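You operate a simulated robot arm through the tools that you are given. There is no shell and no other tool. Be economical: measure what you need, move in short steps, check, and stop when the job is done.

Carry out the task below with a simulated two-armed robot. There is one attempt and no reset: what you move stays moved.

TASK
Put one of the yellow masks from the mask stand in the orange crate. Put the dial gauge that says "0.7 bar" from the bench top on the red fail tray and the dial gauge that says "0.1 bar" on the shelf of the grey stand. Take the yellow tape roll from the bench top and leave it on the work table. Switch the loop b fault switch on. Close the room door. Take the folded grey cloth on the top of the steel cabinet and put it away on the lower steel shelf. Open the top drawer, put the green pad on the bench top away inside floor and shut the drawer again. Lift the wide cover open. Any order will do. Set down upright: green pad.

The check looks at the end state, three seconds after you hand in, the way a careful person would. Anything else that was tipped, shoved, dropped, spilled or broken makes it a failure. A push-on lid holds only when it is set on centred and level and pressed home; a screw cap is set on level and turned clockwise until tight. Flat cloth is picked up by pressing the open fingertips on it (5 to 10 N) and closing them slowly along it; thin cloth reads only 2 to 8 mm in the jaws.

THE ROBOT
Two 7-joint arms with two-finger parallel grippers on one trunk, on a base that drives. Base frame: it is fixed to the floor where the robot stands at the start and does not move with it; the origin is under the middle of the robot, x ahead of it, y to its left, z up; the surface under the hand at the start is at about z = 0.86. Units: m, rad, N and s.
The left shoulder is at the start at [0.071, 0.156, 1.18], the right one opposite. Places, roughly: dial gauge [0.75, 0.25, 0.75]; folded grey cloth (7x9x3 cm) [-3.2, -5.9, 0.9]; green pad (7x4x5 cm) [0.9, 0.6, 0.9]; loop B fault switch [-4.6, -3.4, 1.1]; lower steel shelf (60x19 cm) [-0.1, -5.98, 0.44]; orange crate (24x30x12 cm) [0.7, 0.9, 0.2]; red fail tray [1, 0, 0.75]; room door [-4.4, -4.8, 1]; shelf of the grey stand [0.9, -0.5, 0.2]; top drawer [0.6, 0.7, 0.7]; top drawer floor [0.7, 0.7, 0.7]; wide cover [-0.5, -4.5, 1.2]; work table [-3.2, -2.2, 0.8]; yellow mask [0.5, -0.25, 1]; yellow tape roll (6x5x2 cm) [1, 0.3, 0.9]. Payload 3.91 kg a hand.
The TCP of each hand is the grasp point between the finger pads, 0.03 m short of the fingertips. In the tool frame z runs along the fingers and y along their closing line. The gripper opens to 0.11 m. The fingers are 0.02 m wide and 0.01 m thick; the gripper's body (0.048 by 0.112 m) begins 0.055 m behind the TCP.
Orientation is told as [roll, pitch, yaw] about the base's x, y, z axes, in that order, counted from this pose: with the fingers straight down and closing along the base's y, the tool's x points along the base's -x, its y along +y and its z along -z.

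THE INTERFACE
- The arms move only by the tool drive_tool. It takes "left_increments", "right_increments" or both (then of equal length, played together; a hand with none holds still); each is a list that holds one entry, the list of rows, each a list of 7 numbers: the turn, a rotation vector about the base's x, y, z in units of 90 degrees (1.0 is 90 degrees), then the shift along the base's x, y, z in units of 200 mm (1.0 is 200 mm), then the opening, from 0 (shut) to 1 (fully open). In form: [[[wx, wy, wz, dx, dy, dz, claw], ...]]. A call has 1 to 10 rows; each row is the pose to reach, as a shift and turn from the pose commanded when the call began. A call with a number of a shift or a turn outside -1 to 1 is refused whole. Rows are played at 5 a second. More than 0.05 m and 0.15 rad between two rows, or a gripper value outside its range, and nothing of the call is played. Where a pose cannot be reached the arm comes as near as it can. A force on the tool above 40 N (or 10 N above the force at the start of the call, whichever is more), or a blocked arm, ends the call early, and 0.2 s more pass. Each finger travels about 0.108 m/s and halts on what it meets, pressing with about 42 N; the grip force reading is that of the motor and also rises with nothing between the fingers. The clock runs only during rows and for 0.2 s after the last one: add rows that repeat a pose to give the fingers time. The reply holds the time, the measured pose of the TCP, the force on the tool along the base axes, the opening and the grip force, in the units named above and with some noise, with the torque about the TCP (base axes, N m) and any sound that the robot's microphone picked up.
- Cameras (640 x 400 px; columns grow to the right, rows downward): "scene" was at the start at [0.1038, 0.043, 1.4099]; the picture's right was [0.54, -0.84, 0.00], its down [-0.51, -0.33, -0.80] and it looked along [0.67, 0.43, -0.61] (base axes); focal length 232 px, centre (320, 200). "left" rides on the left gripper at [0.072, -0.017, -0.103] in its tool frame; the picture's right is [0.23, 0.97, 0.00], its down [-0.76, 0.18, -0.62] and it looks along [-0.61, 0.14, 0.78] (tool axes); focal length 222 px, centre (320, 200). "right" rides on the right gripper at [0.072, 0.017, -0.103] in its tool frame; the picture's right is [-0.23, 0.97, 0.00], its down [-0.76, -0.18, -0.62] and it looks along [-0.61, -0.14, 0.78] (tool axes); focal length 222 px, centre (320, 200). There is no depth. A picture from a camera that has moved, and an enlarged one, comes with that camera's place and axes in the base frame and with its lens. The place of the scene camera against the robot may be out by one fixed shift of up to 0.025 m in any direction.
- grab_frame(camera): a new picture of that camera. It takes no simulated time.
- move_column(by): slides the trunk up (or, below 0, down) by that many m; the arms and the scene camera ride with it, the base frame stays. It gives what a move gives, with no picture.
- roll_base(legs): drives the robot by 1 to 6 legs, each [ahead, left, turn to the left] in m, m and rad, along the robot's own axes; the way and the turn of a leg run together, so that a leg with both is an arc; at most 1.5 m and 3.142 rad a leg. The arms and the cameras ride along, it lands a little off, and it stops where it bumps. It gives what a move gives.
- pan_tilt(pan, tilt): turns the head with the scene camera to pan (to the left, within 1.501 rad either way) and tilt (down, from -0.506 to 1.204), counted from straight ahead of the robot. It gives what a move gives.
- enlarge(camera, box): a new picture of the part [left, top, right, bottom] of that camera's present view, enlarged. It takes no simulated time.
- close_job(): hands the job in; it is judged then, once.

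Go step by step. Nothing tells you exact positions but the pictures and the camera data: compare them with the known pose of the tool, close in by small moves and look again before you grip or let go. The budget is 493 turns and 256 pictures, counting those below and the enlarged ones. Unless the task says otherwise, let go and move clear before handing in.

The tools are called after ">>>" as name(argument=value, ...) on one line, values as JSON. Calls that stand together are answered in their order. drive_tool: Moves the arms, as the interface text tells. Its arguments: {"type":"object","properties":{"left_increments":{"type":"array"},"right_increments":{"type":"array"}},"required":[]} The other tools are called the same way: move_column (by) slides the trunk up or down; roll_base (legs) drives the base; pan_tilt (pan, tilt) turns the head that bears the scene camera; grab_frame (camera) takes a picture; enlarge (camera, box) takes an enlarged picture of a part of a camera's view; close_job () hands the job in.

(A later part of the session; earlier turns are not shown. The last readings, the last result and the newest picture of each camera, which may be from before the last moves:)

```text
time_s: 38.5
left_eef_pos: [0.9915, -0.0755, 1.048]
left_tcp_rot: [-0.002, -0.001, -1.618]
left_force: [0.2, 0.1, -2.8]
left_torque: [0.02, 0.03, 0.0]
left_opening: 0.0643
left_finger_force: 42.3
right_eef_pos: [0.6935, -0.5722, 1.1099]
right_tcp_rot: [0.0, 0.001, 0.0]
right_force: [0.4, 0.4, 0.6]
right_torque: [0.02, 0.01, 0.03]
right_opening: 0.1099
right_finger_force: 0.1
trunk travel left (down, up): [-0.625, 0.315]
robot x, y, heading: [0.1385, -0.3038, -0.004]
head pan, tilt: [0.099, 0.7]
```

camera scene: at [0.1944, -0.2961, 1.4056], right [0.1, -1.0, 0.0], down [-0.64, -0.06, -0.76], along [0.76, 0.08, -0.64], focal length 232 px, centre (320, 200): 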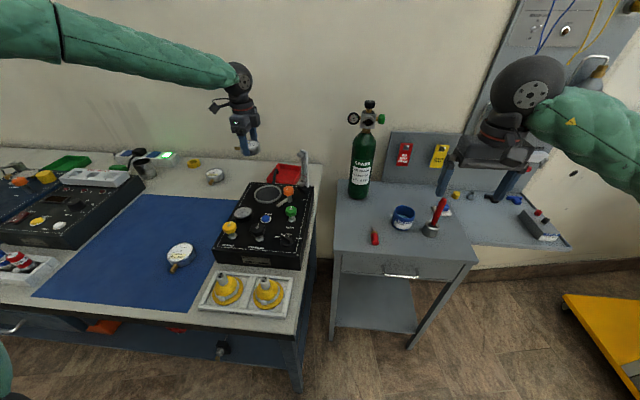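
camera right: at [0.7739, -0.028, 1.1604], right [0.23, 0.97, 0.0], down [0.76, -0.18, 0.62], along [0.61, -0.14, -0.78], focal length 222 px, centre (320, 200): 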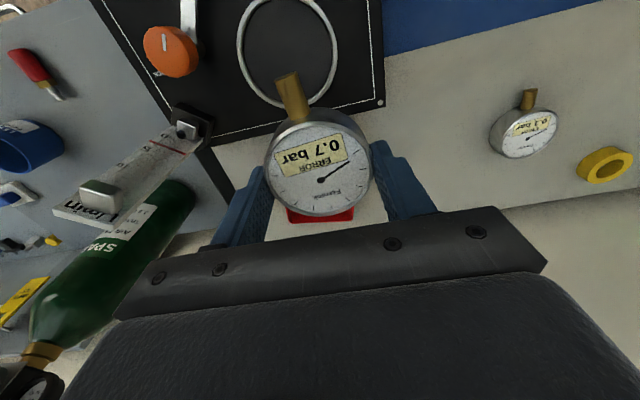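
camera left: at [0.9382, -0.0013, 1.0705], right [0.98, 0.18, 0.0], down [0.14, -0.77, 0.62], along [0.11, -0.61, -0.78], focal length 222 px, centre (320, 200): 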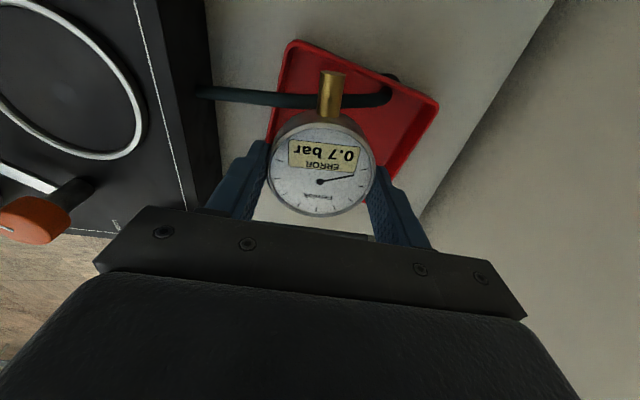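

>>> drive_tool(left_increments=[[[0, 0, 0, -0.093, -0.06, 0, 0.4], [0, 0, 0, -0.093, -0.06, -0.2, 0.4], [0, 0, 0, -0.093, -0.06, -0.4, 0.4], [0, 0, 0, -0.093, -0.06, -0.5, 0.4], [0, 0, 0, -0.093, -0.06, -0.5, 0.4]]])

>>> grab_frame(camera="left")

>>> enlarge(camera="scene", box=[220, 110, 348, 190])

```text
time_s: 39.7
left_eef_pos: [0.9733, -0.0867, 0.9469]
left_tcp_rot: [0.0, -0.001, -1.618]
left_force: [-0.8, -0.3, -2.3]
left_torque: [0.02, -0.02, -0.02]
left_opening: 0.0646
left_finger_force: 42.2
right_eef_pos: [0.6917, -0.5711, 1.1097]
right_tcp_rot: [-0.001, 0.001, 0.0]
right_force: [0.2, -0.1, 0.1]
right_torque: [-0.02, -0.01, 0.01]
right_opening: 0.11
right_finger_force: 0.1
trunk travel left (down, up): [-0.625, 0.315]
robot x, y, heading: [0.1348, -0.3005, 0.003]
head pan, tilt: [0.099, 0.7]
```

```text
225 pictures are left
camera left: at [0.9604, -0.0138, 1.0514], right [0.98, 0.18, 0.0], down [0.14, -0.77, 0.62], along [0.11, -0.61, -0.78], focal length 222 px, centre (320, 200)
```

left: 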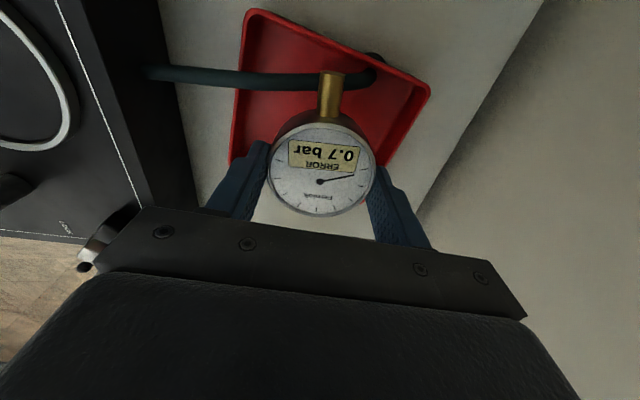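

```text
5.00 times, centred on (284, 150) of scene
camera zoom: at [0.2546, -0.2973, 1.4055], right [0.1, -1.0, 0.0], down [-0.64, -0.06, -0.76], along [0.76, 0.08, -0.64], focal length 1158 px, centre (500, 450)
```

zoom: 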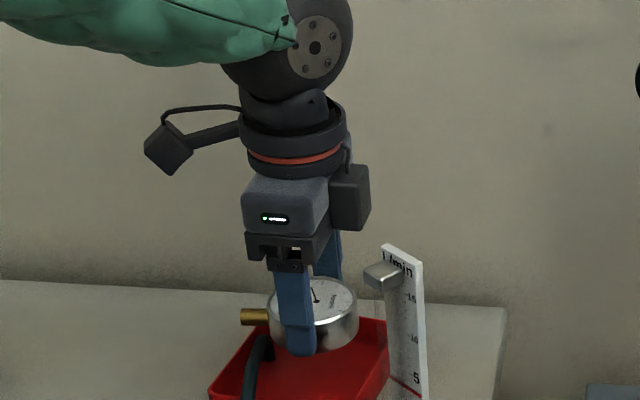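

The stem would come down on the hose. I'll set the gauge back on the bench and re-grip it at an angle, so the stem points forward to the robot and the fingers clear both hose and tray walls.

>>> drive_tool(left_increments=[[[0, 0, 0, 0, 0, 0.2, 0.4], [0, 0, 0, 0, 0, 0.4, 0.4], [0, 0, 0.09, 0, 0.1, 0.5, 0.4], [0, 0, 0.18, -0.05, 0.2, 0.5, 0.4], [0, 0, 0.27, -0.12, 0.35, 0.5, 0.4], [0, 0, 0.36, -0.2, 0.5, 0.5, 0.4], [0, 0, 0.45, -0.3, 0.65, 0.5, 0.4], [0, 0, 0.54, -0.4, 0.8, 0.5, 0.4], [0, 0, 0.63, -0.48, 0.9, 0.4, 0.4]]])

>>> drive_tool(left_increments=[[[0, 0, 0.09, 0, 0, 0, 0.4], [0, 0, 0.18, 0, 0, -0.1, 0.4], [0, 0, 0.23, 0, 0, -0.3, 0.4], [0, 0, 0.23, 0, 0, -0.5, 0.4], [0, 0, 0.23, 0, 0, -0.62, 0.4], [0, 0, 0.23, 0, 0, -0.635, 0.4], [0, 0, 0.23, 0, 0, -0.635, 0.4]]])

```text
time_s: 41.7
left_eef_pos: [0.8776, 0.094, 1.0245]
left_tcp_rot: [-0.003, -0.001, -0.629]
left_force: [0.5, 0.3, -2.9]
left_torque: [-0.01, -0.03, 0.03]
left_opening: 0.0642
left_finger_force: 42.7
right_eef_pos: [0.6923, -0.5714, 1.1097]
right_tcp_rot: [0.0, 0.0, -0.002]
right_force: [-0.6, -0.1, 0.4]
right_torque: [-0.05, -0.01, 0.01]
right_opening: 0.1098
right_finger_force: 0.1
trunk travel left (down, up): [-0.625, 0.315]
robot x, y, heading: [0.1387, -0.303, -0.002]
head pan, tilt: [0.099, 0.7]
```

```text
time_s: 43.3
left_eef_pos: [0.8769, 0.0929, 0.8988]
left_tcp_rot: [-0.002, 0.001, -0.267]
left_force: [0.1, -0.3, -1.4]
left_torque: [-0.02, -0.01, 0.0]
left_opening: 0.0641
left_finger_force: 41.6
right_eef_pos: [0.6917, -0.5715, 1.1098]
right_tcp_rot: [0.001, 0.001, -0.001]
right_force: [-0.2, -0.4, 0.6]
right_torque: [-0.04, 0.02, 0.0]
right_opening: 0.1097
right_finger_force: 0.1
trunk travel left (down, up): [-0.625, 0.315]
robot x, y, heading: [0.1383, -0.3024, 0.003]
head pan, tilt: [0.099, 0.7]
```

Nearly on the bench. I'll touch down, release, lift, and rotate.

>>> drive_tool(left_increments=[[[0, 0, 0, 0, 0, -0.009, 0.4], [0, 0, 0, 0, 0, -0.009, 0.4], [0, 0, 0, 0, 0, -0.009, 0.7], [0, 0, 0, 0, 0, -0.009, 0.85], [0, 0, 0, 0, 0, 0.1, 0.85], [0, 0, 0, 0, 0, 0.3, 1], [0, 0, 0, 0, 0, 0.4, 1]]])

>>> drive_tool(left_increments=[[[0, 0, -0.09, 0, 0, 0, 1], [0, 0, -0.18, 0, 0, 0, 1], [0, 0, -0.27, 0, 0, 0, 1], [0, 0, -0.36, 0, 0, 0, 1], [0, 0, -0.45, 0, 0, 0, 1], [0, 0, -0.54, 0, 0, 0, 1], [0, 0, -0.585, 0, 0, 0, 1], [0, 0, -0.585, 0, 0, 0, 1]]])

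>>> grab_frame(camera="left")

```text
time_s: 44.9
left_eef_pos: [0.8762, 0.092, 0.9793]
left_tcp_rot: [-0.001, 0.003, -0.269]
left_force: [-0.3, 0.5, -0.4]
left_torque: [0.01, -0.01, -0.02]
left_opening: 0.1099
left_finger_force: 0.1
right_eef_pos: [0.6915, -0.5719, 1.1095]
right_tcp_rot: [0.001, 0.001, 0.002]
right_force: [0.2, 0.4, 0.5]
right_torque: [-0.02, -0.03, 0.03]
right_opening: 0.1096
right_finger_force: 0.1
trunk travel left (down, up): [-0.625, 0.315]
robot x, y, heading: [0.1384, -0.2997, -0.002]
head pan, tilt: [0.099, 0.7]
```

```text
time_s: 46.7
left_eef_pos: [0.8756, 0.0936, 0.9805]
left_tcp_rot: [0.0, 0.0, -1.189]
left_force: [-0.3, 0.4, -0.1]
left_torque: [0.0, -0.02, 0.03]
left_opening: 0.1098
left_finger_force: 0.0
right_eef_pos: [0.6921, -0.5716, 1.1097]
right_tcp_rot: [-0.002, -0.001, 0.001]
right_force: [-0.1, -0.5, -0.5]
right_torque: [0.0, 0.03, 0.01]
right_opening: 0.11
right_finger_force: 0.1
trunk travel left (down, up): [-0.625, 0.315]
robot x, y, heading: [0.1381, -0.2991, -0.004]
head pan, tilt: [0.099, 0.7]
```

```text
223 pictures are left
camera left: at [0.8343, 0.1535, 1.0841], right [0.82, 0.57, 0.0], down [0.45, -0.64, 0.62], along [0.36, -0.51, -0.78], focal length 222 px, centre (320, 200)
```

left: 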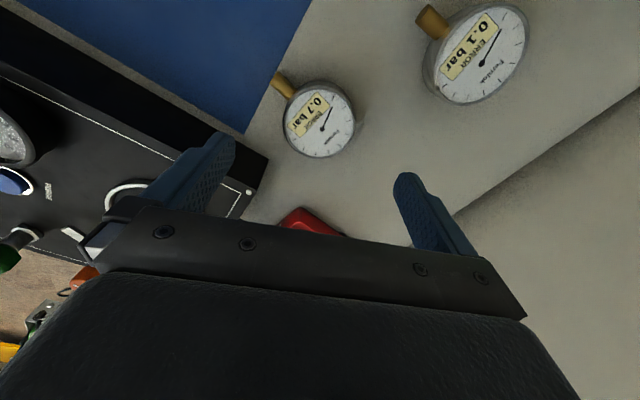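

Aligned for the angled grip; I'll descend and close.

>>> drive_tool(left_increments=[[[0, 0, 0, 0, 0.015, -0.2, 0.9], [0, 0, 0, 0, 0.015, -0.415, 0.9], [0, 0, 0, 0, 0.015, -0.415, 0.7], [0, 0, 0, 0, 0.015, -0.415, 0.4], [0, 0, 0, 0, 0.015, -0.415, 0.4], [0, 0, 0, 0, 0.015, -0.415, 0.4]]])

>>> grab_frame(camera="left")

```text
time_s: 48.1
left_eef_pos: [0.8762, 0.095, 0.897]
left_tcp_rot: [-0.001, 0.0, -1.188]
left_force: [0.5, 0.3, 2.5]
left_torque: [0.08, -0.08, -0.03]
left_opening: 0.0648
left_finger_force: 41.7
right_eef_pos: [0.6926, -0.571, 1.1085]
right_tcp_rot: [0.0, -0.001, -0.001]
right_force: [0.4, -0.5, 0.1]
right_torque: [-0.02, -0.02, -0.01]
right_opening: 0.1101
right_finger_force: 0.1
trunk travel left (down, up): [-0.625, 0.315]
robot x, y, heading: [0.1337, -0.3018, -0.0]
head pan, tilt: [0.099, 0.7]
```

```text
222 pictures are left
camera left: at [0.8336, 0.1563, 1.0016], right [0.82, 0.58, 0.0], down [0.45, -0.64, 0.62], along [0.36, -0.51, -0.78], focal length 222 px, centre (320, 200)
```

left: 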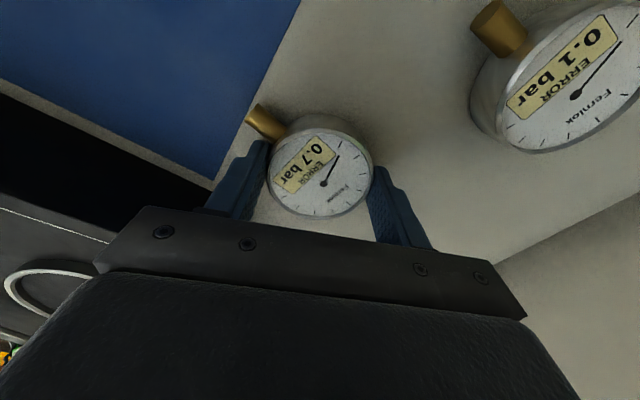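

>>> drive_tool(left_increments=[[[0, 0, 0, 0, 0, 0.2, 0.4], [0, 0, 0, 0, 0, 0.4, 0.4], [0, 0, 0, 0.05, -0.1, 0.6, 0.4], [0, 0, 0, 0.15, -0.3, 0.65, 0.4], [0, 0, 0, 0.25, -0.5, 0.65, 0.4], [0, 0, 0, 0.37, -0.7, 0.65, 0.4], [0, 0, 0, 0.48, -0.9, 0.6, 0.4], [0, 0, 0, 0.48, -0.915, 0.4, 0.4], [0, 0, 0, 0.48, -0.915, 0.25, 0.4], [0, 0, 0, 0.48, -0.915, 0.25, 0.4]]])

>>> grab_frame(camera="left")

>>> enlarge(camera="scene", box=[220, 110, 348, 190])

```text
time_s: 50.3
left_eef_pos: [0.972, -0.0865, 0.9478]
left_tcp_rot: [-0.001, 0.002, -1.186]
left_force: [-0.2, -0.1, -1.6]
left_torque: [-0.02, 0.0, -0.02]
left_opening: 0.065
left_finger_force: 41.5
right_eef_pos: [0.6914, -0.5712, 1.1104]
right_tcp_rot: [-0.001, 0.001, -0.001]
right_force: [-0.2, 0.3, -0.3]
right_torque: [0.0, -0.01, -0.02]
right_opening: 0.11
right_finger_force: 0.0
trunk travel left (down, up): [-0.625, 0.315]
robot x, y, heading: [0.1405, -0.3019, -0.001]
head pan, tilt: [0.099, 0.7]
```

```text
221 pictures are left
camera left: at [0.9301, -0.0259, 1.0518], right [0.82, 0.58, 0.0], down [0.45, -0.64, 0.62], along [0.36, -0.51, -0.78], focal length 222 px, centre (320, 200)
```

left: 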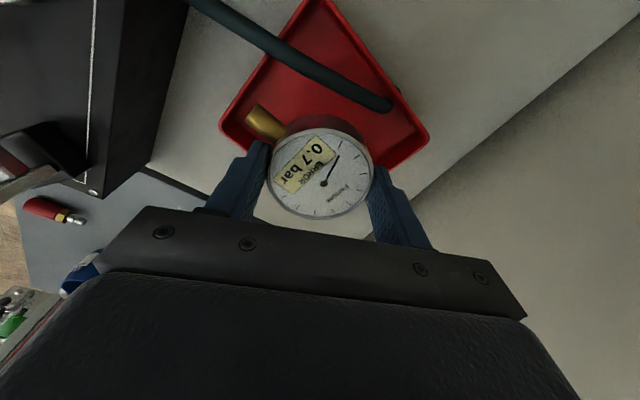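

```text
5.00 times, centred on (284, 150) of scene
camera zoom: at [0.2541, -0.297, 1.4056], right [0.1, -1.0, 0.0], down [-0.64, -0.06, -0.76], along [0.76, 0.08, -0.64], focal length 1158 px, centre (500, 450)
```

zoom: 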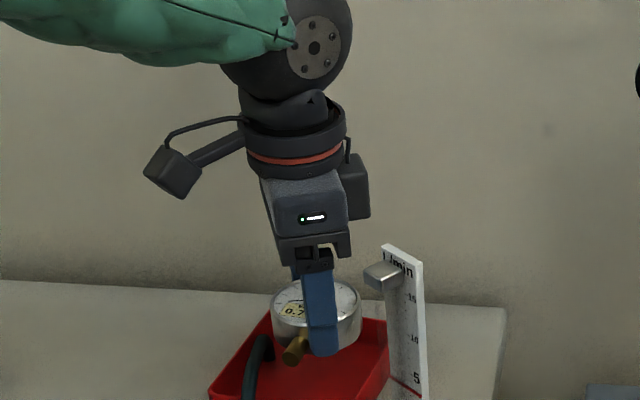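

The geometry is good: stem and fingers clear the hose and walls. I'll lower into the tray.

>>> drive_tool(left_increments=[[[0, 0, 0, 0, -0.008, -0.1, 0.4], [0, 0, 0, 0, -0.008, -0.18, 0.4], [0, 0, 0, 0, -0.008, -0.21, 0.4], [0, 0, 0, 0, -0.008, -0.225, 0.4], [0, 0, 0, 0, -0.008, -0.225, 0.4]]])

```text
time_s: 51.5
left_eef_pos: [0.9662, -0.0819, 0.9064]
left_tcp_rot: [0.001, -0.001, -1.188]
left_force: [-1.4, -0.2, -2.4]
left_torque: [-0.02, 0.0, -0.01]
left_opening: 0.065
left_finger_force: 42.1
left hand out of reach, approached as far as the arm can: row 2, 3, 4, 5
right_eef_pos: [0.6921, -0.5709, 1.1105]
right_tcp_rot: [0.001, 0.001, 0.0]
right_force: [0.2, 0.3, -0.5]
right_torque: [-0.02, 0.01, 0.01]
right_opening: 0.1098
right_finger_force: 0.1
trunk travel left (down, up): [-0.625, 0.315]
robot x, y, heading: [0.1368, -0.2988, 0.001]
head pan, tilt: [0.099, 0.7]
```

Reach is limited at this height, so I'll rise back and lower with the trunk instead.

>>> drive_tool(left_increments=[[[0, 0, 0, 0.015, -0.02, 0.1, 0.4], [0, 0, 0, 0.03, -0.035, 0.2, 0.4], [0, 0, 0, 0.03, -0.035, 0.2, 0.4]]])

>>> move_column(by=-0.035)

```text
time_s: 52.3
left_eef_pos: [0.9726, -0.0908, 0.9477]
left_tcp_rot: [0.0, -0.001, -1.186]
left_force: [0.6, -0.3, -1.6]
left_torque: [0.02, 0.0, 0.01]
left_opening: 0.0648
left_finger_force: 41.7
right_eef_pos: [0.6913, -0.5726, 1.1095]
right_tcp_rot: [0.0, 0.004, -0.001]
right_force: [-0.5, -0.5, 0.8]
right_torque: [0.0, -0.02, 0.01]
right_opening: 0.1099
right_finger_force: 0.1
trunk travel left (down, up): [-0.625, 0.315]
robot x, y, heading: [0.1398, -0.2998, -0.005]
head pan, tilt: [0.099, 0.7]
```

```text
time_s: 53.0
left_eef_pos: [0.9722, -0.0896, 0.9122]
left_tcp_rot: [0.003, 0.001, -1.187]
left_force: [0.8, -0.1, -2.8]
left_torque: [0.0, 0.0, -0.01]
left_opening: 0.0648
left_finger_force: 42.1
right_eef_pos: [0.6895, -0.5717, 1.0754]
right_tcp_rot: [0.0, -0.001, 0.001]
right_force: [0.5, -0.4, 0.2]
right_torque: [-0.02, 0.01, 0.0]
right_opening: 0.1101
right_finger_force: 0.1
trunk travel left (down, up): [-0.59, 0.35]
robot x, y, heading: [0.1387, -0.302, -0.002]
head pan, tilt: [0.099, 0.7]
```

>>> move_column(by=-0.008)

>>> grab_frame(camera="left")

```text
time_s: 53.6
left_eef_pos: [0.9728, -0.0892, 0.9061]
left_tcp_rot: [0.0, -0.001, -1.188]
left_force: [-1.0, 0.3, -3.4]
left_torque: [0.02, 0.01, -0.01]
left_opening: 0.0651
left_finger_force: 42.2
right_eef_pos: [0.6926, -0.5719, 1.067]
right_tcp_rot: [0.0, 0.0, 0.0]
right_force: [-0.4, -1.0, -0.3]
right_torque: [-0.02, 0.0, -0.01]
right_opening: 0.1098
right_finger_force: 0.0
trunk travel left (down, up): [-0.582, 0.358]
robot x, y, heading: [0.1395, -0.3002, -0.002]
head pan, tilt: [0.099, 0.7]
```

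```text
219 pictures are left
camera left: at [0.9303, -0.0287, 1.0087], right [0.82, 0.58, 0.0], down [0.45, -0.64, 0.62], along [0.36, -0.51, -0.78], focal length 222 px, centre (320, 200)
```

left: 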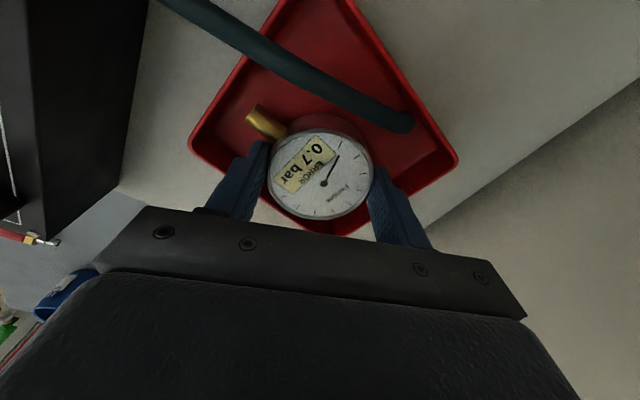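

>>> move_column(by=-0.004)

```text
time_s: 54.1
left_eef_pos: [0.9725, -0.0899, 0.9016]
left_tcp_rot: [-0.001, 0.0, -1.188]
left_force: [1.3, -0.4, 6.7]
left_torque: [0.02, -0.05, 0.05]
left_opening: 0.065
left_finger_force: 42.5
right_eef_pos: [0.6918, -0.5725, 1.0642]
right_tcp_rot: [0.001, 0.001, 0.002]
right_force: [0.0, 0.2, 0.1]
right_torque: [0.0, 0.03, 0.02]
right_opening: 0.1102
right_finger_force: 0.0
trunk travel left (down, up): [-0.578, 0.362]
robot x, y, heading: [0.1384, -0.2971, 0.005]
head pan, tilt: [0.099, 0.7]
```

Touching the tray floor. I'll open slightly, then raise straight up with the trunk.

>>> drive_tool(left_increments=[[[0, 0, 0, 0, 0, 0, 0.64], [0, 0, 0, 0, 0, 0, 0.68], [0, 0, 0, 0, 0, 0, 0.68]]])

>>> move_column(by=0.09)

>>> grab_frame(camera="left")

```text
time_s: 55.0
left_eef_pos: [0.9714, -0.0892, 0.9003]
left_tcp_rot: [-0.001, 0.001, -1.188]
left_force: [0.5, 0.3, -0.1]
left_torque: [0.04, -0.03, 0.02]
left_opening: 0.0748
left_finger_force: 0.0
right_eef_pos: [0.6922, -0.5711, 1.0627]
right_tcp_rot: [-0.001, 0.0, -0.001]
right_force: [-0.4, -0.4, -0.3]
right_torque: [0.0, 0.03, 0.0]
right_opening: 0.1102
right_finger_force: 0.2
trunk travel left (down, up): [-0.578, 0.362]
robot x, y, heading: [0.1382, -0.3002, -0.004]
head pan, tilt: [0.099, 0.7]
```

```text
time_s: 56.2
left_eef_pos: [0.9718, -0.0901, 0.989]
left_tcp_rot: [-0.002, 0.0, -1.186]
left_force: [0.3, 0.2, -0.4]
left_torque: [-0.03, 0.0, -0.02]
left_opening: 0.0747
left_finger_force: 0.1
right_eef_pos: [0.6914, -0.5724, 1.1531]
right_tcp_rot: [0.001, 0.004, -0.001]
right_force: [-0.1, 0.5, -0.4]
right_torque: [-0.02, -0.01, 0.0]
right_opening: 0.11
right_finger_force: 0.0
trunk travel left (down, up): [-0.668, 0.272]
robot x, y, heading: [0.1412, -0.3024, -0.004]
head pan, tilt: [0.099, 0.7]
```

```text
218 pictures are left
camera left: at [0.9307, -0.0287, 1.094], right [0.82, 0.58, 0.0], down [0.45, -0.64, 0.62], along [0.36, -0.51, -0.78], focal length 222 px, centre (320, 200)
```

left: 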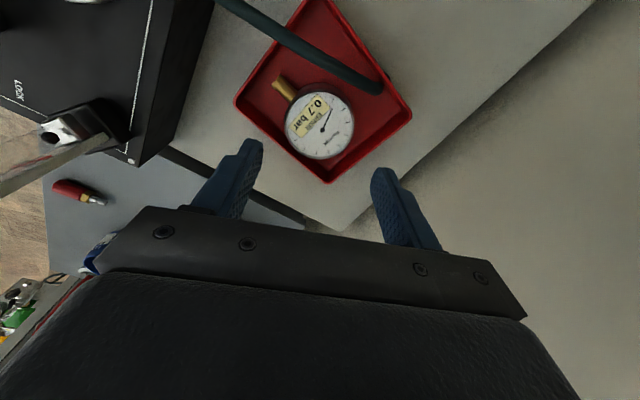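

The 0.7 bar gauge lies flat in the red tray. Next is the 0.1 bar gauge: I'll grasp it with the left hand pitched 45° forward, so it can be placed flat on the low stand shelf from the front. I'll retract and shift the base left.

>>> drive_tool(left_increments=[[[0, 0, 0, 0, 0, 0.2, 1], [0, 0, 0.09, -0.1, 0.1, 0.4, 1], [0, 0, 0.18, -0.2, 0.2, 0.5, 1], [0, 0, 0.27, -0.3, 0.3, 0.6, 1], [0, 0, 0.36, -0.4, 0.4, 0.65, 1], [0, 0, 0.45, -0.5, 0.5, 0.65, 1], [0, 0, 0.54, -0.6, 0.6, 0.65, 1], [0, 0, 0.63, -0.7, 0.7, 0.65, 1], [0, 0, 0.72, -0.8, 0.8, 0.65, 1], [0, 0, 0.757, -0.9, 0.8, 0.65, 1]]])

>>> roll_base(legs=[[0, 0.2, 0]])

```text
time_s: 58.4
left_eef_pos: [0.7921, 0.0704, 1.1202]
left_tcp_rot: [0.0, 0.001, 0.005]
left_force: [0.0, -0.6, 0.1]
left_torque: [0.02, 0.01, -0.02]
left_opening: 0.1102
left_finger_force: 0.1
right_eef_pos: [0.6907, -0.5718, 1.1534]
right_tcp_rot: [0.001, 0.0, -0.001]
right_force: [-0.1, -0.3, -0.3]
right_torque: [0.02, 0.0, 0.01]
right_opening: 0.11
right_finger_force: 0.0
trunk travel left (down, up): [-0.668, 0.272]
robot x, y, heading: [0.1403, -0.3011, -0.001]
head pan, tilt: [0.099, 0.7]
```

```text
time_s: 60.0
left_eef_pos: [0.7913, 0.2697, 1.1194]
left_tcp_rot: [-0.002, 0.0, 0.004]
left_force: [-0.6, 0.6, 0.9]
left_torque: [-0.03, 0.02, -0.01]
left_opening: 0.1101
left_finger_force: 0.0
right_eef_pos: [0.6912, -0.3721, 1.1531]
right_tcp_rot: [-0.002, 0.0, 0.002]
right_force: [-0.4, 0.9, 0.1]
right_torque: [-0.05, -0.01, 0.01]
right_opening: 0.1101
right_finger_force: 0.0
trunk travel left (down, up): [-0.668, 0.272]
robot x, y, heading: [0.1407, -0.1035, 0.001]
head pan, tilt: [0.099, 0.7]
```

>>> drive_tool(left_increments=[[[0, -0.085, 0, 0, -0.06, -0.1, 1], [0, -0.17, 0, 0, -0.12, -0.2, 1], [0, -0.255, 0, 0, -0.2, -0.3, 1], [0, -0.34, 0, 0, -0.28, -0.4, 1], [0, -0.425, 0, 0, -0.32, -0.5, 1], [0, -0.5, 0, 0, -0.32, -0.6, 1], [0, -0.5, 0, 0, -0.32, -0.6, 1]]])

>>> grab_frame(camera="left")

>>> grab_frame(camera="scene")

```text
time_s: 61.6
left_eef_pos: [0.793, 0.2041, 1.0004]
left_tcp_rot: [-0.005, -0.785, 0.005]
left_force: [0.9, 0.9, 0.8]
left_torque: [0.0, -0.02, 0.01]
left_opening: 0.11
left_finger_force: 0.0
right_eef_pos: [0.6903, -0.3738, 1.1532]
right_tcp_rot: [0.0, 0.001, -0.001]
right_force: [0.2, -0.7, 0.7]
right_torque: [0.03, 0.01, 0.03]
right_opening: 0.1098
right_finger_force: 0.0
trunk travel left (down, up): [-0.668, 0.272]
robot x, y, heading: [0.1428, -0.1032, -0.001]
head pan, tilt: [0.099, 0.7]
```

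```text
217 pictures are left
camera left: at [0.6681, 0.1873, 1.0232], right [-0.16, 0.97, -0.16], down [0.1, 0.18, 0.98], along [0.98, 0.14, -0.12], focal length 222 px, centre (320, 200)
```

left: 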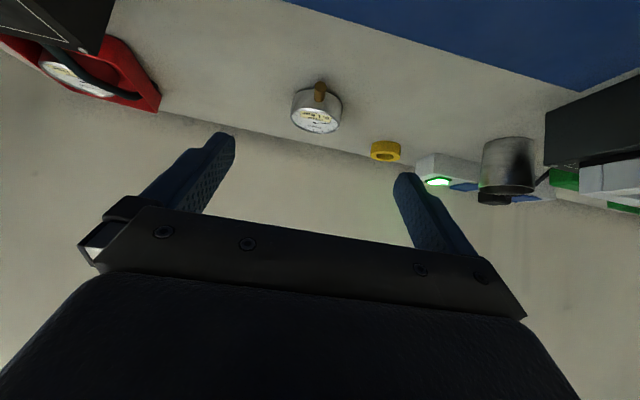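

```text
216 pictures are left
camera scene: at [0.254, -0.0994, 1.4487], right [0.1, -1.0, 0.0], down [-0.64, -0.06, -0.76], along [0.76, 0.08, -0.64], focal length 232 px, centre (320, 200)
```

scene: 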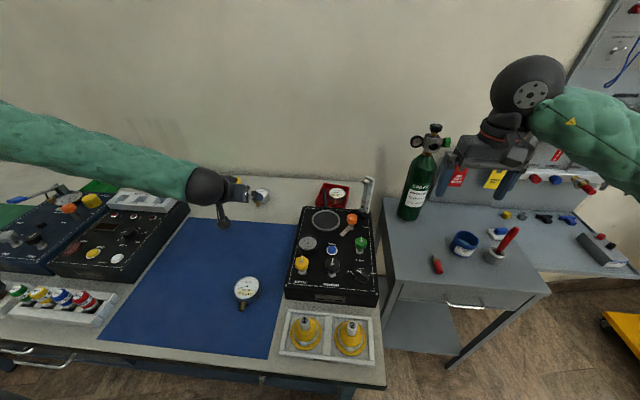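

Gauge at [0.942, 0.205]. I'll approach with the pitched hand.

>>> drive_tool(left_increments=[[[0, 0, 0, 0.2, 0, 0, 1], [0, 0, 0, 0.4, 0, 0, 1], [0, 0, 0, 0.6, 0.005, -0.05, 1], [0, 0, 0, 0.655, 0.005, -0.2, 1], [0, 0, 0, 0.655, 0.005, -0.35, 1], [0, 0, 0, 0.655, 0.005, -0.35, 1]]])

>>> grab_frame(camera="left")

```text
time_s: 63.0
left_eef_pos: [0.9224, 0.2039, 0.9318]
left_tcp_rot: [-0.001, -0.785, 0.003]
left_force: [1.0, -0.6, 0.1]
left_torque: [-0.03, -0.01, 0.01]
left_opening: 0.1103
left_finger_force: 0.2
right_eef_pos: [0.6921, -0.3728, 1.1537]
right_tcp_rot: [-0.001, 0.0, 0.001]
right_force: [-0.3, 0.8, -0.2]
right_torque: [0.01, 0.01, 0.03]
right_opening: 0.1102
right_finger_force: 0.1
trunk travel left (down, up): [-0.668, 0.272]
robot x, y, heading: [0.1373, -0.1039, -0.001]
head pan, tilt: [0.099, 0.7]
```

```text
215 pictures are left
camera left: at [0.7996, 0.1877, 0.9537], right [-0.16, 0.97, -0.16], down [0.1, 0.18, 0.98], along [0.98, 0.14, -0.12], focal length 222 px, centre (320, 200)
```

left: 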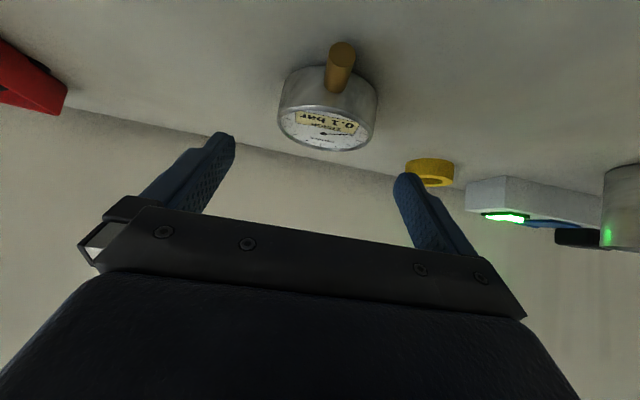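

>>> drive_tool(left_increments=[[[0, 0, 0, 0.01, 0.005, -0.1, 1], [0, 0, 0, 0.01, 0.005, -0.2, 1], [0, 0, 0, 0.01, 0.005, -0.2, 0.7], [0, 0, 0, 0.01, 0.005, -0.2, 0.4], [0, 0, 0, 0.01, 0.005, -0.2, 0.4], [0, 0, 0, 0.01, 0.005, -0.2, 0.4]]])

>>> grab_frame(camera="left")

```text
time_s: 64.4
left_eef_pos: [0.9253, 0.2072, 0.8902]
left_tcp_rot: [-0.004, -0.785, 0.003]
left_force: [-0.1, 1.1, 1.3]
left_torque: [0.11, -0.01, -0.01]
left_opening: 0.0646
left_finger_force: 41.8
right_eef_pos: [0.6928, -0.3724, 1.1526]
right_tcp_rot: [-0.001, 0.001, 0.0]
right_force: [1.2, 0.5, -0.4]
right_torque: [0.01, 0.01, 0.01]
right_opening: 0.1099
right_finger_force: 0.1
trunk travel left (down, up): [-0.668, 0.272]
robot x, y, heading: [0.1424, -0.1044, -0.002]
head pan, tilt: [0.099, 0.7]
```

```text
214 pictures are left
camera left: at [0.8012, 0.1897, 0.9136], right [-0.16, 0.97, -0.16], down [0.1, 0.18, 0.98], along [0.98, 0.14, -0.12], focal length 222 px, centre (320, 200)
```

left: 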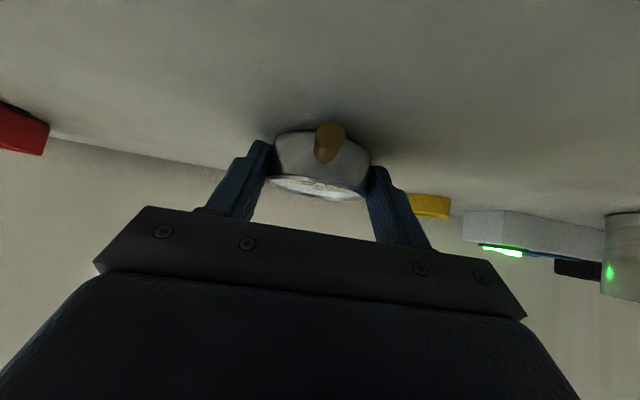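

Gripped flat. I'll lift and retract, then back away and move right to face the stand.

>>> drive_tool(left_increments=[[[0, 0, 0, 0, 0, 0.2, 0.4], [0, 0, 0, 0, 0, 0.4, 0.4], [0, 0, 0, -0.1, 0, 0.6, 0.4], [0, 0, 0, -0.3, 0, 0.7, 0.4], [0, 0, 0, -0.5, 0, 0.8, 0.4], [0, 0, 0, -0.7, 0, 0.9, 0.4], [0, 0, 0, -0.9, 0, 0.9, 0.4]]])

>>> roll_base(legs=[[-0.35, 0, 0], [0, -0.5, 0]])

>>> pan_tilt(pan=0.0, tilt=0.75)

>>> grab_frame(camera="scene")

```text
time_s: 66.0
left_eef_pos: [0.746, 0.2069, 1.0694]
left_tcp_rot: [-0.003, -0.786, 0.004]
left_force: [-0.2, -0.1, -2.7]
left_torque: [0.04, 0.03, -0.04]
left_opening: 0.0647
left_finger_force: 41.8
right_eef_pos: [0.6912, -0.3724, 1.1534]
right_tcp_rot: [0.001, 0.0, 0.0]
right_force: [-0.4, 0.3, 0.4]
right_torque: [-0.02, -0.01, -0.01]
right_opening: 0.1099
right_finger_force: 0.0
trunk travel left (down, up): [-0.668, 0.272]
robot x, y, heading: [0.1387, -0.1036, 0.0]
head pan, tilt: [0.099, 0.7]
```

```text
time_s: 70.8
left_eef_pos: [0.3942, -0.2919, 1.0693]
left_tcp_rot: [-0.002, -0.785, 0.006]
left_force: [-0.5, 0.1, -2.3]
left_torque: [0.01, 0.02, -0.01]
left_opening: 0.0647
left_finger_force: 41.8
right_eef_pos: [0.3436, -0.8709, 1.153]
right_tcp_rot: [-0.001, -0.001, 0.004]
right_force: [-1.1, -0.6, -0.1]
right_torque: [0.01, -0.02, 0.0]
right_opening: 0.1099
right_finger_force: 0.1
trunk travel left (down, up): [-0.668, 0.272]
robot x, y, heading: [-0.209, -0.6029, 0.007]
head pan, tilt: [0.099, 0.7]
```

```text
time_s: 71.5
left_eef_pos: [0.3947, -0.2929, 1.0694]
left_tcp_rot: [-0.005, -0.785, 0.007]
left_force: [-0.3, 0.4, -2.2]
left_torque: [0.01, 0.02, -0.02]
left_opening: 0.0644
left_finger_force: 42.1
right_eef_pos: [0.3419, -0.871, 1.1526]
right_tcp_rot: [0.0, 0.002, 0.003]
right_force: [0.3, 0.3, 0.2]
right_torque: [-0.01, 0.03, -0.02]
right_opening: 0.1098
right_finger_force: 0.1
trunk travel left (down, up): [-0.668, 0.272]
robot x, y, heading: [-0.2079, -0.5998, 0.003]
head pan, tilt: [0.0, 0.75]
```

```text
213 pictures are left
camera scene: at [-0.0967, -0.6067, 1.4444], right [0.0, -1.0, 0.0], down [-0.68, 0.0, -0.73], along [0.73, 0.0, -0.68], focal length 232 px, centre (320, 200)
```

scene: 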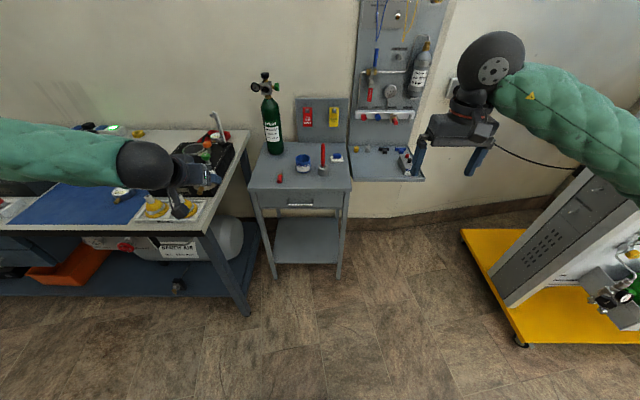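

The stand shelf is visible, about 0.40 m wide with its front edge near x≈0.67. I'll shift right and lower the trunk to see it and reach it.

>>> roll_base(legs=[[0, -0.15, 0]])

>>> move_column(by=-0.6)

>>> pan_tilt(pan=0.2, tilt=0.4)

>>> grab_frame(camera="scene")

>>> grab_frame(camera="left")

```text
time_s: 72.8
left_eef_pos: [0.3955, -0.4424, 1.069]
left_tcp_rot: [-0.002, -0.784, 0.008]
left_force: [0.3, -0.7, -2.0]
left_torque: [0.01, 0.01, 0.06]
left_opening: 0.0646
left_finger_force: 41.6
right_eef_pos: [0.344, -1.022, 1.1519]
right_tcp_rot: [0.0, -0.002, 0.003]
right_force: [-0.4, -0.2, 0.8]
right_torque: [0.03, 0.0, 0.06]
right_opening: 0.1101
right_finger_force: 0.1
trunk travel left (down, up): [-0.668, 0.272]
robot x, y, heading: [-0.2122, -0.7526, 0.01]
head pan, tilt: [0.0, 0.75]
```

```text
refused: -0.6 is not a number from -0.4 to 0.4
```

```text
time_s: 73.7
left_eef_pos: [0.3959, -0.4427, 1.0692]
left_tcp_rot: [-0.003, -0.787, 0.007]
left_force: [-0.2, 0.3, -2.3]
left_torque: [-0.03, 0.03, 0.0]
left_opening: 0.0647
left_finger_force: 41.6
right_eef_pos: [0.345, -1.0206, 1.1529]
right_tcp_rot: [0.0, 0.001, 0.004]
right_force: [0.5, 0.3, -0.9]
right_torque: [0.0, -0.01, 0.0]
right_opening: 0.1102
right_finger_force: 0.1
trunk travel left (down, up): [-0.668, 0.272]
robot x, y, heading: [-0.2107, -0.7499, 0.004]
head pan, tilt: [0.201, 0.4]
```

```text
212 pictures are left
camera scene: at [-0.0884, -0.7379, 1.4753], right [0.2, -0.98, 0.0], down [-0.38, -0.08, -0.92], along [0.9, 0.19, -0.39], focal length 232 px, centre (320, 200)
```

scene: 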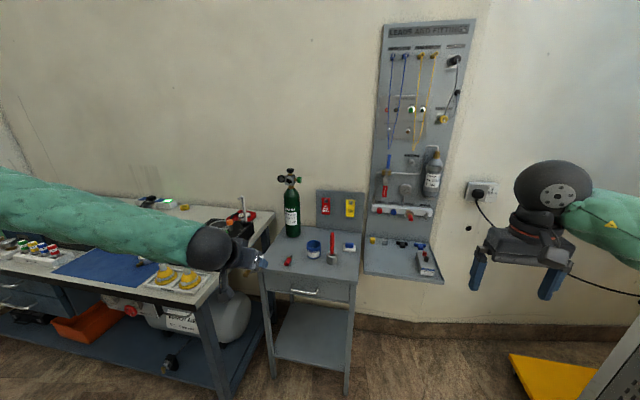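

```text
211 pictures are left
camera left: at [0.2719, -0.4588, 1.0918], right [-0.17, 0.97, -0.16], down [0.1, 0.18, 0.98], along [0.98, 0.15, -0.13], focal length 222 px, centre (320, 200)
```

left: 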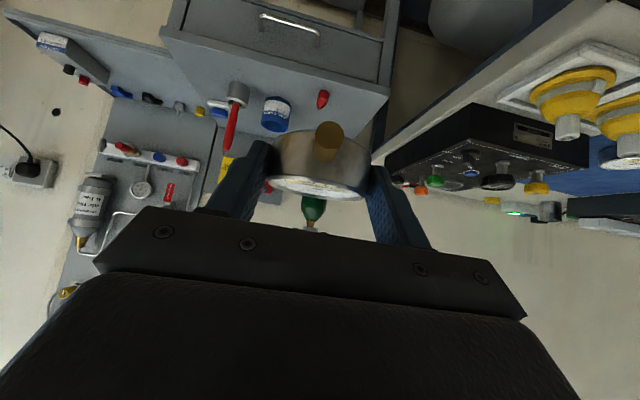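

>>> move_column(by=-0.4)

>>> move_column(by=-0.2)

>>> grab_frame(camera="scene")

>>> grab_frame(camera="left")

```text
time_s: 77.5
left_eef_pos: [0.3958, -0.4413, 0.6683]
left_tcp_rot: [-0.004, -0.785, 0.006]
left_force: [-1.0, 0.2, -1.2]
left_torque: [0.01, 0.02, -0.01]
left_opening: 0.0645
left_finger_force: 41.9
right_eef_pos: [0.3433, -1.0215, 0.7528]
right_tcp_rot: [-0.001, 0.0, 0.005]
right_force: [0.0, 0.5, -0.8]
right_torque: [0.05, 0.0, -0.01]
right_opening: 0.1102
right_finger_force: 0.0
trunk travel left (down, up): [-0.268, 0.672]
robot x, y, heading: [-0.2093, -0.7534, 0.002]
head pan, tilt: [0.201, 0.4]
```

```text
time_s: 79.7
left_eef_pos: [0.3958, -0.4416, 0.4689]
left_tcp_rot: [-0.004, -0.787, 0.007]
left_force: [-0.5, 0.2, -2.6]
left_torque: [0.0, 0.03, -0.05]
left_opening: 0.0646
left_finger_force: 42.3
right_eef_pos: [0.3434, -1.0218, 0.5531]
right_tcp_rot: [-0.001, 0.0, 0.005]
right_force: [0.2, 0.8, -0.3]
right_torque: [0.0, 0.03, 0.02]
right_opening: 0.1099
right_finger_force: 0.1
trunk travel left (down, up): [-0.068, 0.872]
robot x, y, heading: [-0.2108, -0.7522, 0.003]
head pan, tilt: [0.201, 0.4]
```

```text
210 pictures are left
camera scene: at [-0.0888, -0.7386, 0.8756], right [0.2, -0.98, 0.0], down [-0.38, -0.08, -0.92], along [0.9, 0.19, -0.39], focal length 232 px, centre (320, 200)
```

scene: 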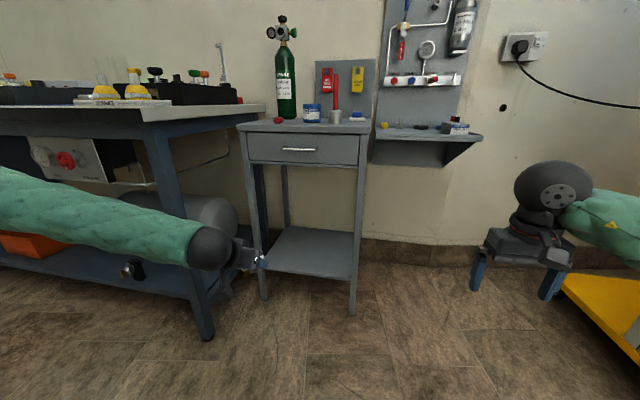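

```text
209 pictures are left
camera left: at [0.2716, -0.4594, 0.4921], right [-0.17, 0.97, -0.16], down [0.1, 0.18, 0.98], along [0.98, 0.15, -0.12], focal length 222 px, centre (320, 200)
```

left: 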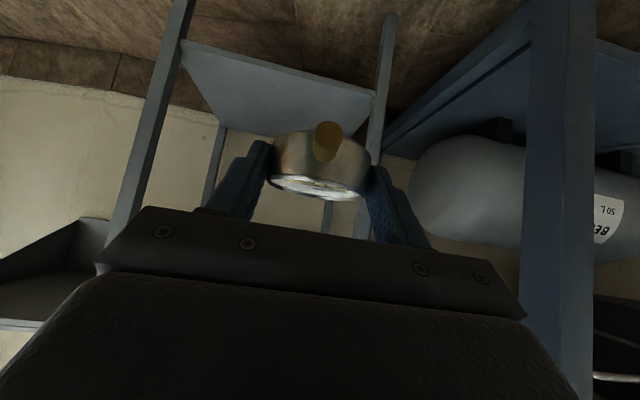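

Shelf front edge is x≈0.64, z≈0.226, y −0.35…−0.71. I'll drive in so that the gauge comes over the shelf.

>>> roll_base(legs=[[0, -0.08, 0], [0.25, 0, 0]])

>>> grab_frame(camera="scene")

```text
time_s: 82.2
left_eef_pos: [0.6458, -0.52, 0.4681]
left_tcp_rot: [-0.005, -0.786, 0.01]
left_force: [0.3, -0.8, -1.7]
left_torque: [0.02, 0.01, -0.02]
left_opening: 0.0649
left_finger_force: 42.2
right_eef_pos: [0.5941, -1.099, 0.5529]
right_tcp_rot: [-0.001, 0.0, 0.006]
right_force: [-1.0, 0.2, -0.4]
right_torque: [0.01, 0.0, 0.0]
right_opening: 0.1101
right_finger_force: 0.1
trunk travel left (down, up): [-0.068, 0.872]
robot x, y, heading: [0.0414, -0.8312, 0.005]
head pan, tilt: [0.201, 0.4]
```

```text
208 pictures are left
camera scene: at [0.1617, -0.8172, 0.8754], right [0.2, -0.98, 0.0], down [-0.38, -0.08, -0.92], along [0.9, 0.19, -0.39], focal length 232 px, centre (320, 200)
```

scene: 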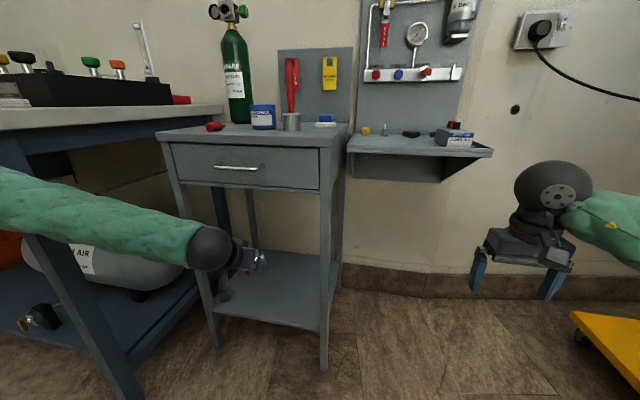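

>>> drive_tool(left_increments=[[[0, 0, 0, 0.1, 0, -0.15, 0.4], [0, 0, 0, 0.2, 0, -0.33, 0.4], [0, 0, 0, 0.3, 0, -0.5, 0.4], [0, 0, 0, 0.4, 0, -0.68, 0.4], [0, 0, 0, 0.43, 0, -0.85, 0.4], [0, 0, 0, 0.43, 0, -0.95, 0.4], [0, 0, 0, 0.43, 0, -0.95, 0.4]]])

>>> grab_frame(camera="scene")

>>> grab_frame(camera="left")

```text
time_s: 84.0
left_eef_pos: [0.678, -0.4788, 0.2881]
left_tcp_rot: [0.005, -0.794, 0.068]
left_force: [-0.4, -0.1, -2.1]
left_torque: [0.01, 0.02, -0.01]
left_opening: 0.0644
left_finger_force: 42.5
right_eef_pos: [0.5799, -1.0665, 0.5534]
right_tcp_rot: [0.006, -0.005, 0.075]
right_force: [0.7, -0.1, 0.3]
right_torque: [0.01, 0.01, 0.02]
right_opening: 0.1099
right_finger_force: 0.2
trunk travel left (down, up): [-0.068, 0.872]
robot x, y, heading: [0.0109, -0.8317, 0.079]
head pan, tilt: [0.201, 0.4]
stopped in row 7 (left hand): the arm was blocked; the commanded pose is now the measured one
```

```text
207 pictures are left
camera scene: at [0.1265, -0.8154, 0.8766], right [0.27, -0.96, -0.01], down [-0.37, -0.1, -0.92], along [0.89, 0.25, -0.38], focal length 232 px, centre (320, 200)
```

scene: 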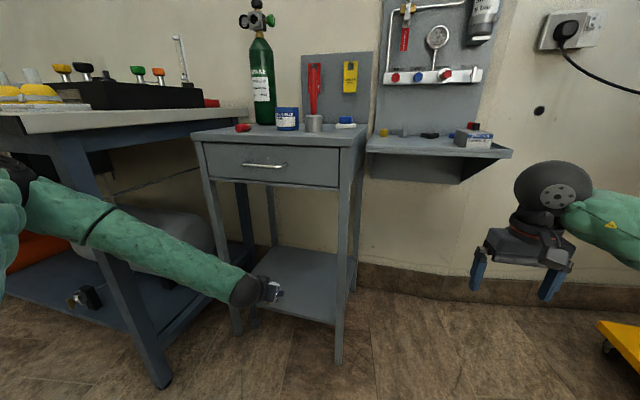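

```text
206 pictures are left
camera left: at [0.5554, -0.5049, 0.3101], right [-0.23, 0.96, -0.16], down [0.08, 0.18, 0.98], along [0.97, 0.21, -0.11], focal length 222 px, centre (320, 200)
```

left: 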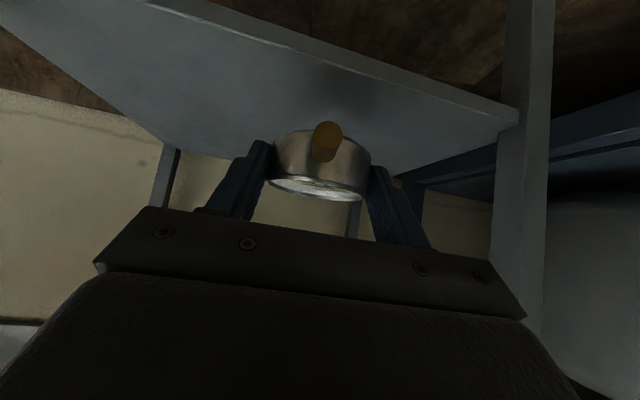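

The left elbow pushed against the bench's end and turned the base. I'll slide right, back off, straighten the heading, and reach in with a straighter arm from farther back.

>>> roll_base(legs=[[0, -0.08, 0], [-0.22, 0, 0], [0, 0, -0.079]])

>>> grab_frame(camera="scene")

```text
time_s: 85.1
left_eef_pos: [0.6827, -0.5485, 0.2796]
left_tcp_rot: [-0.007, -0.785, 0.077]
left_force: [0.0, -0.2, -2.8]
left_torque: [-0.05, 0.04, -0.01]
left_opening: 0.0647
left_finger_force: 41.8
right_eef_pos: [0.5856, -1.1296, 0.5502]
right_tcp_rot: [-0.001, 0.01, 0.079]
right_force: [0.8, 0.0, 0.7]
right_torque: [0.01, -0.01, -0.02]
right_opening: 0.11
right_finger_force: 0.0
trunk travel left (down, up): [-0.068, 0.872]
robot x, y, heading: [0.0135, -0.9046, 0.069]
head pan, tilt: [0.201, 0.4]
stopped in leg 1: the robot was blocked; the commanded pose is now the measured one
```

```text
205 pictures are left
camera scene: at [0.1342, -0.879, 0.8764], right [0.27, -0.96, 0.0], down [-0.37, -0.11, -0.92], along [0.89, 0.25, -0.39], focal length 232 px, centre (320, 200)
```

scene: 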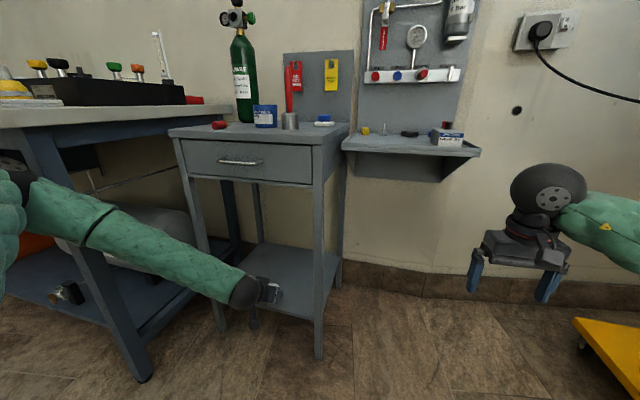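

>>> roll_base(legs=[[-0.2, 0, 0]])

>>> roll_base(legs=[[0, 0, -0.069]])

>>> grab_frame(camera="scene")

```text
time_s: 86.7
left_eef_pos: [0.4841, -0.5648, 0.2779]
left_tcp_rot: [-0.003, -0.783, 0.074]
left_force: [-0.9, 0.3, -2.5]
left_torque: [-0.02, 0.05, 0.04]
left_opening: 0.0646
left_finger_force: 42.2
right_eef_pos: [0.3877, -1.146, 0.5484]
right_tcp_rot: [0.001, 0.014, 0.08]
right_force: [-0.1, -0.1, 0.2]
right_torque: [0.01, -0.02, 0.0]
right_opening: 0.1101
right_finger_force: 0.1
trunk travel left (down, up): [-0.068, 0.872]
robot x, y, heading: [-0.1787, -0.9196, 0.071]
head pan, tilt: [0.201, 0.4]
```

```text
time_s: 87.5
left_eef_pos: [0.5094, -0.6117, 0.2781]
left_tcp_rot: [-0.003, -0.784, 0.003]
left_force: [0.3, 0.7, -2.7]
left_torque: [0.01, 0.06, -0.03]
left_opening: 0.0644
left_finger_force: 42.4
right_eef_pos: [0.3697, -1.1832, 0.5491]
right_tcp_rot: [0.001, 0.013, 0.008]
right_force: [0.8, -0.2, 0.2]
right_torque: [-0.03, 0.02, -0.01]
right_opening: 0.1098
right_finger_force: 0.1
trunk travel left (down, up): [-0.068, 0.872]
robot x, y, heading: [-0.1798, -0.9196, 0.0]
head pan, tilt: [0.201, 0.4]
```

```text
204 pictures are left
camera scene: at [-0.0611, -0.9053, 0.8754], right [0.2, -0.98, 0.0], down [-0.38, -0.08, -0.92], along [0.9, 0.18, -0.39], focal length 232 px, centre (320, 200)
```

scene: 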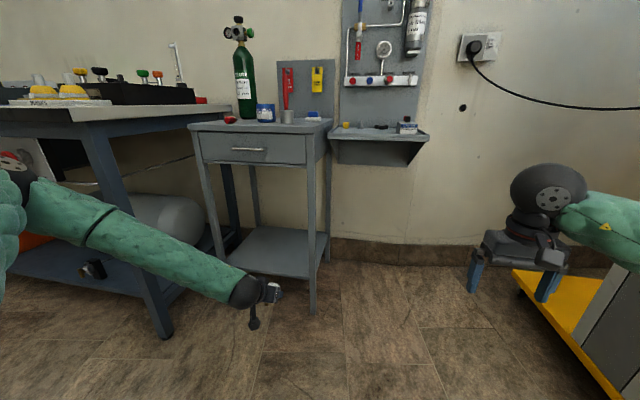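

>>> drive_tool(left_increments=[[[0, 0, 0, 0.1, 0, 0.15, 0.4], [0, 0, 0, 0.3, 0, 0.25, 0.4], [0, 0, 0, 0.5, 0, 0.25, 0.4], [0, 0, 0, 0.6, 0, 0.25, 0.4], [0, 0, 0, 0.6, 0, 0.25, 0.4]]])

>>> roll_base(legs=[[0.1, 0.06, 0]])

>>> grab_frame(camera="scene")

>>> grab_frame(camera="left")

```text
time_s: 88.8
left_eef_pos: [0.6282, -0.6108, 0.329]
left_tcp_rot: [-0.003, -0.785, 0.004]
left_force: [-0.4, -0.6, -2.1]
left_torque: [0.02, 0.0, -0.01]
left_opening: 0.0645
left_finger_force: 42.1
right_eef_pos: [0.3701, -1.1845, 0.5487]
right_tcp_rot: [0.002, 0.013, 0.008]
right_force: [0.0, 0.1, -0.3]
right_torque: [0.01, 0.0, -0.01]
right_opening: 0.1101
right_finger_force: 0.1
trunk travel left (down, up): [-0.068, 0.872]
robot x, y, heading: [-0.1858, -0.9169, 0.003]
head pan, tilt: [0.201, 0.4]
```

```text
time_s: 90.0
left_eef_pos: [0.7284, -0.5521, 0.3287]
left_tcp_rot: [-0.003, -0.784, 0.003]
left_force: [0.5, -0.3, -1.7]
left_torque: [-0.02, 0.02, 0.04]
left_opening: 0.0645
left_finger_force: 41.8
right_eef_pos: [0.4727, -1.125, 0.5477]
right_tcp_rot: [0.002, 0.013, 0.007]
right_force: [0.2, -0.4, -0.5]
right_torque: [-0.03, 0.01, 0.0]
right_opening: 0.1102
right_finger_force: 0.0
trunk travel left (down, up): [-0.068, 0.872]
robot x, y, heading: [-0.0836, -0.8584, -0.007]
head pan, tilt: [0.201, 0.4]
```

```text
203 pictures are left
camera scene: at [0.0397, -0.8454, 0.8754], right [0.2, -0.98, 0.0], down [-0.38, -0.08, -0.92], along [0.9, 0.18, -0.39], focal length 232 px, centre (320, 200)
```

scene: 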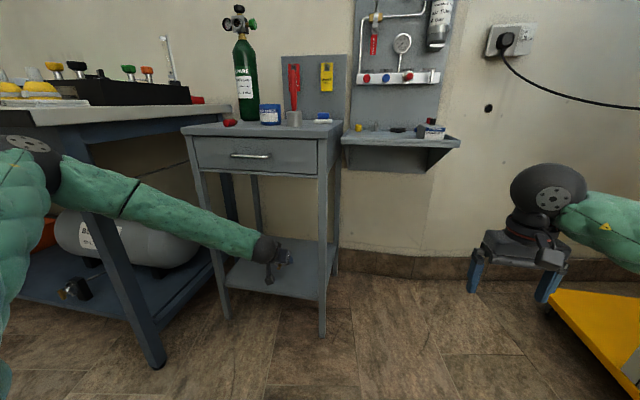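

```text
202 pictures are left
camera left: at [0.6047, -0.5685, 0.3516], right [-0.16, 0.97, -0.16], down [0.1, 0.18, 0.98], along [0.98, 0.14, -0.13], focal length 222 px, centre (320, 200)
```

left: 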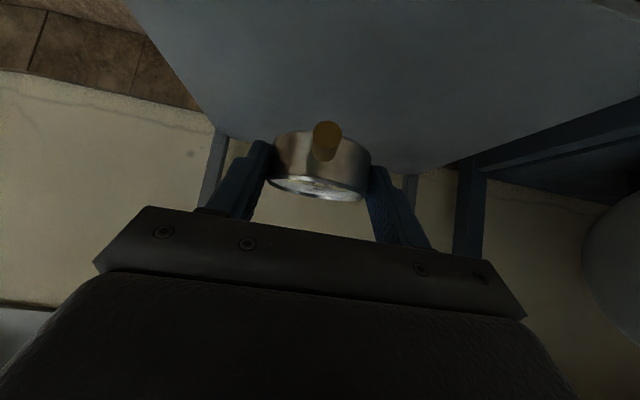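

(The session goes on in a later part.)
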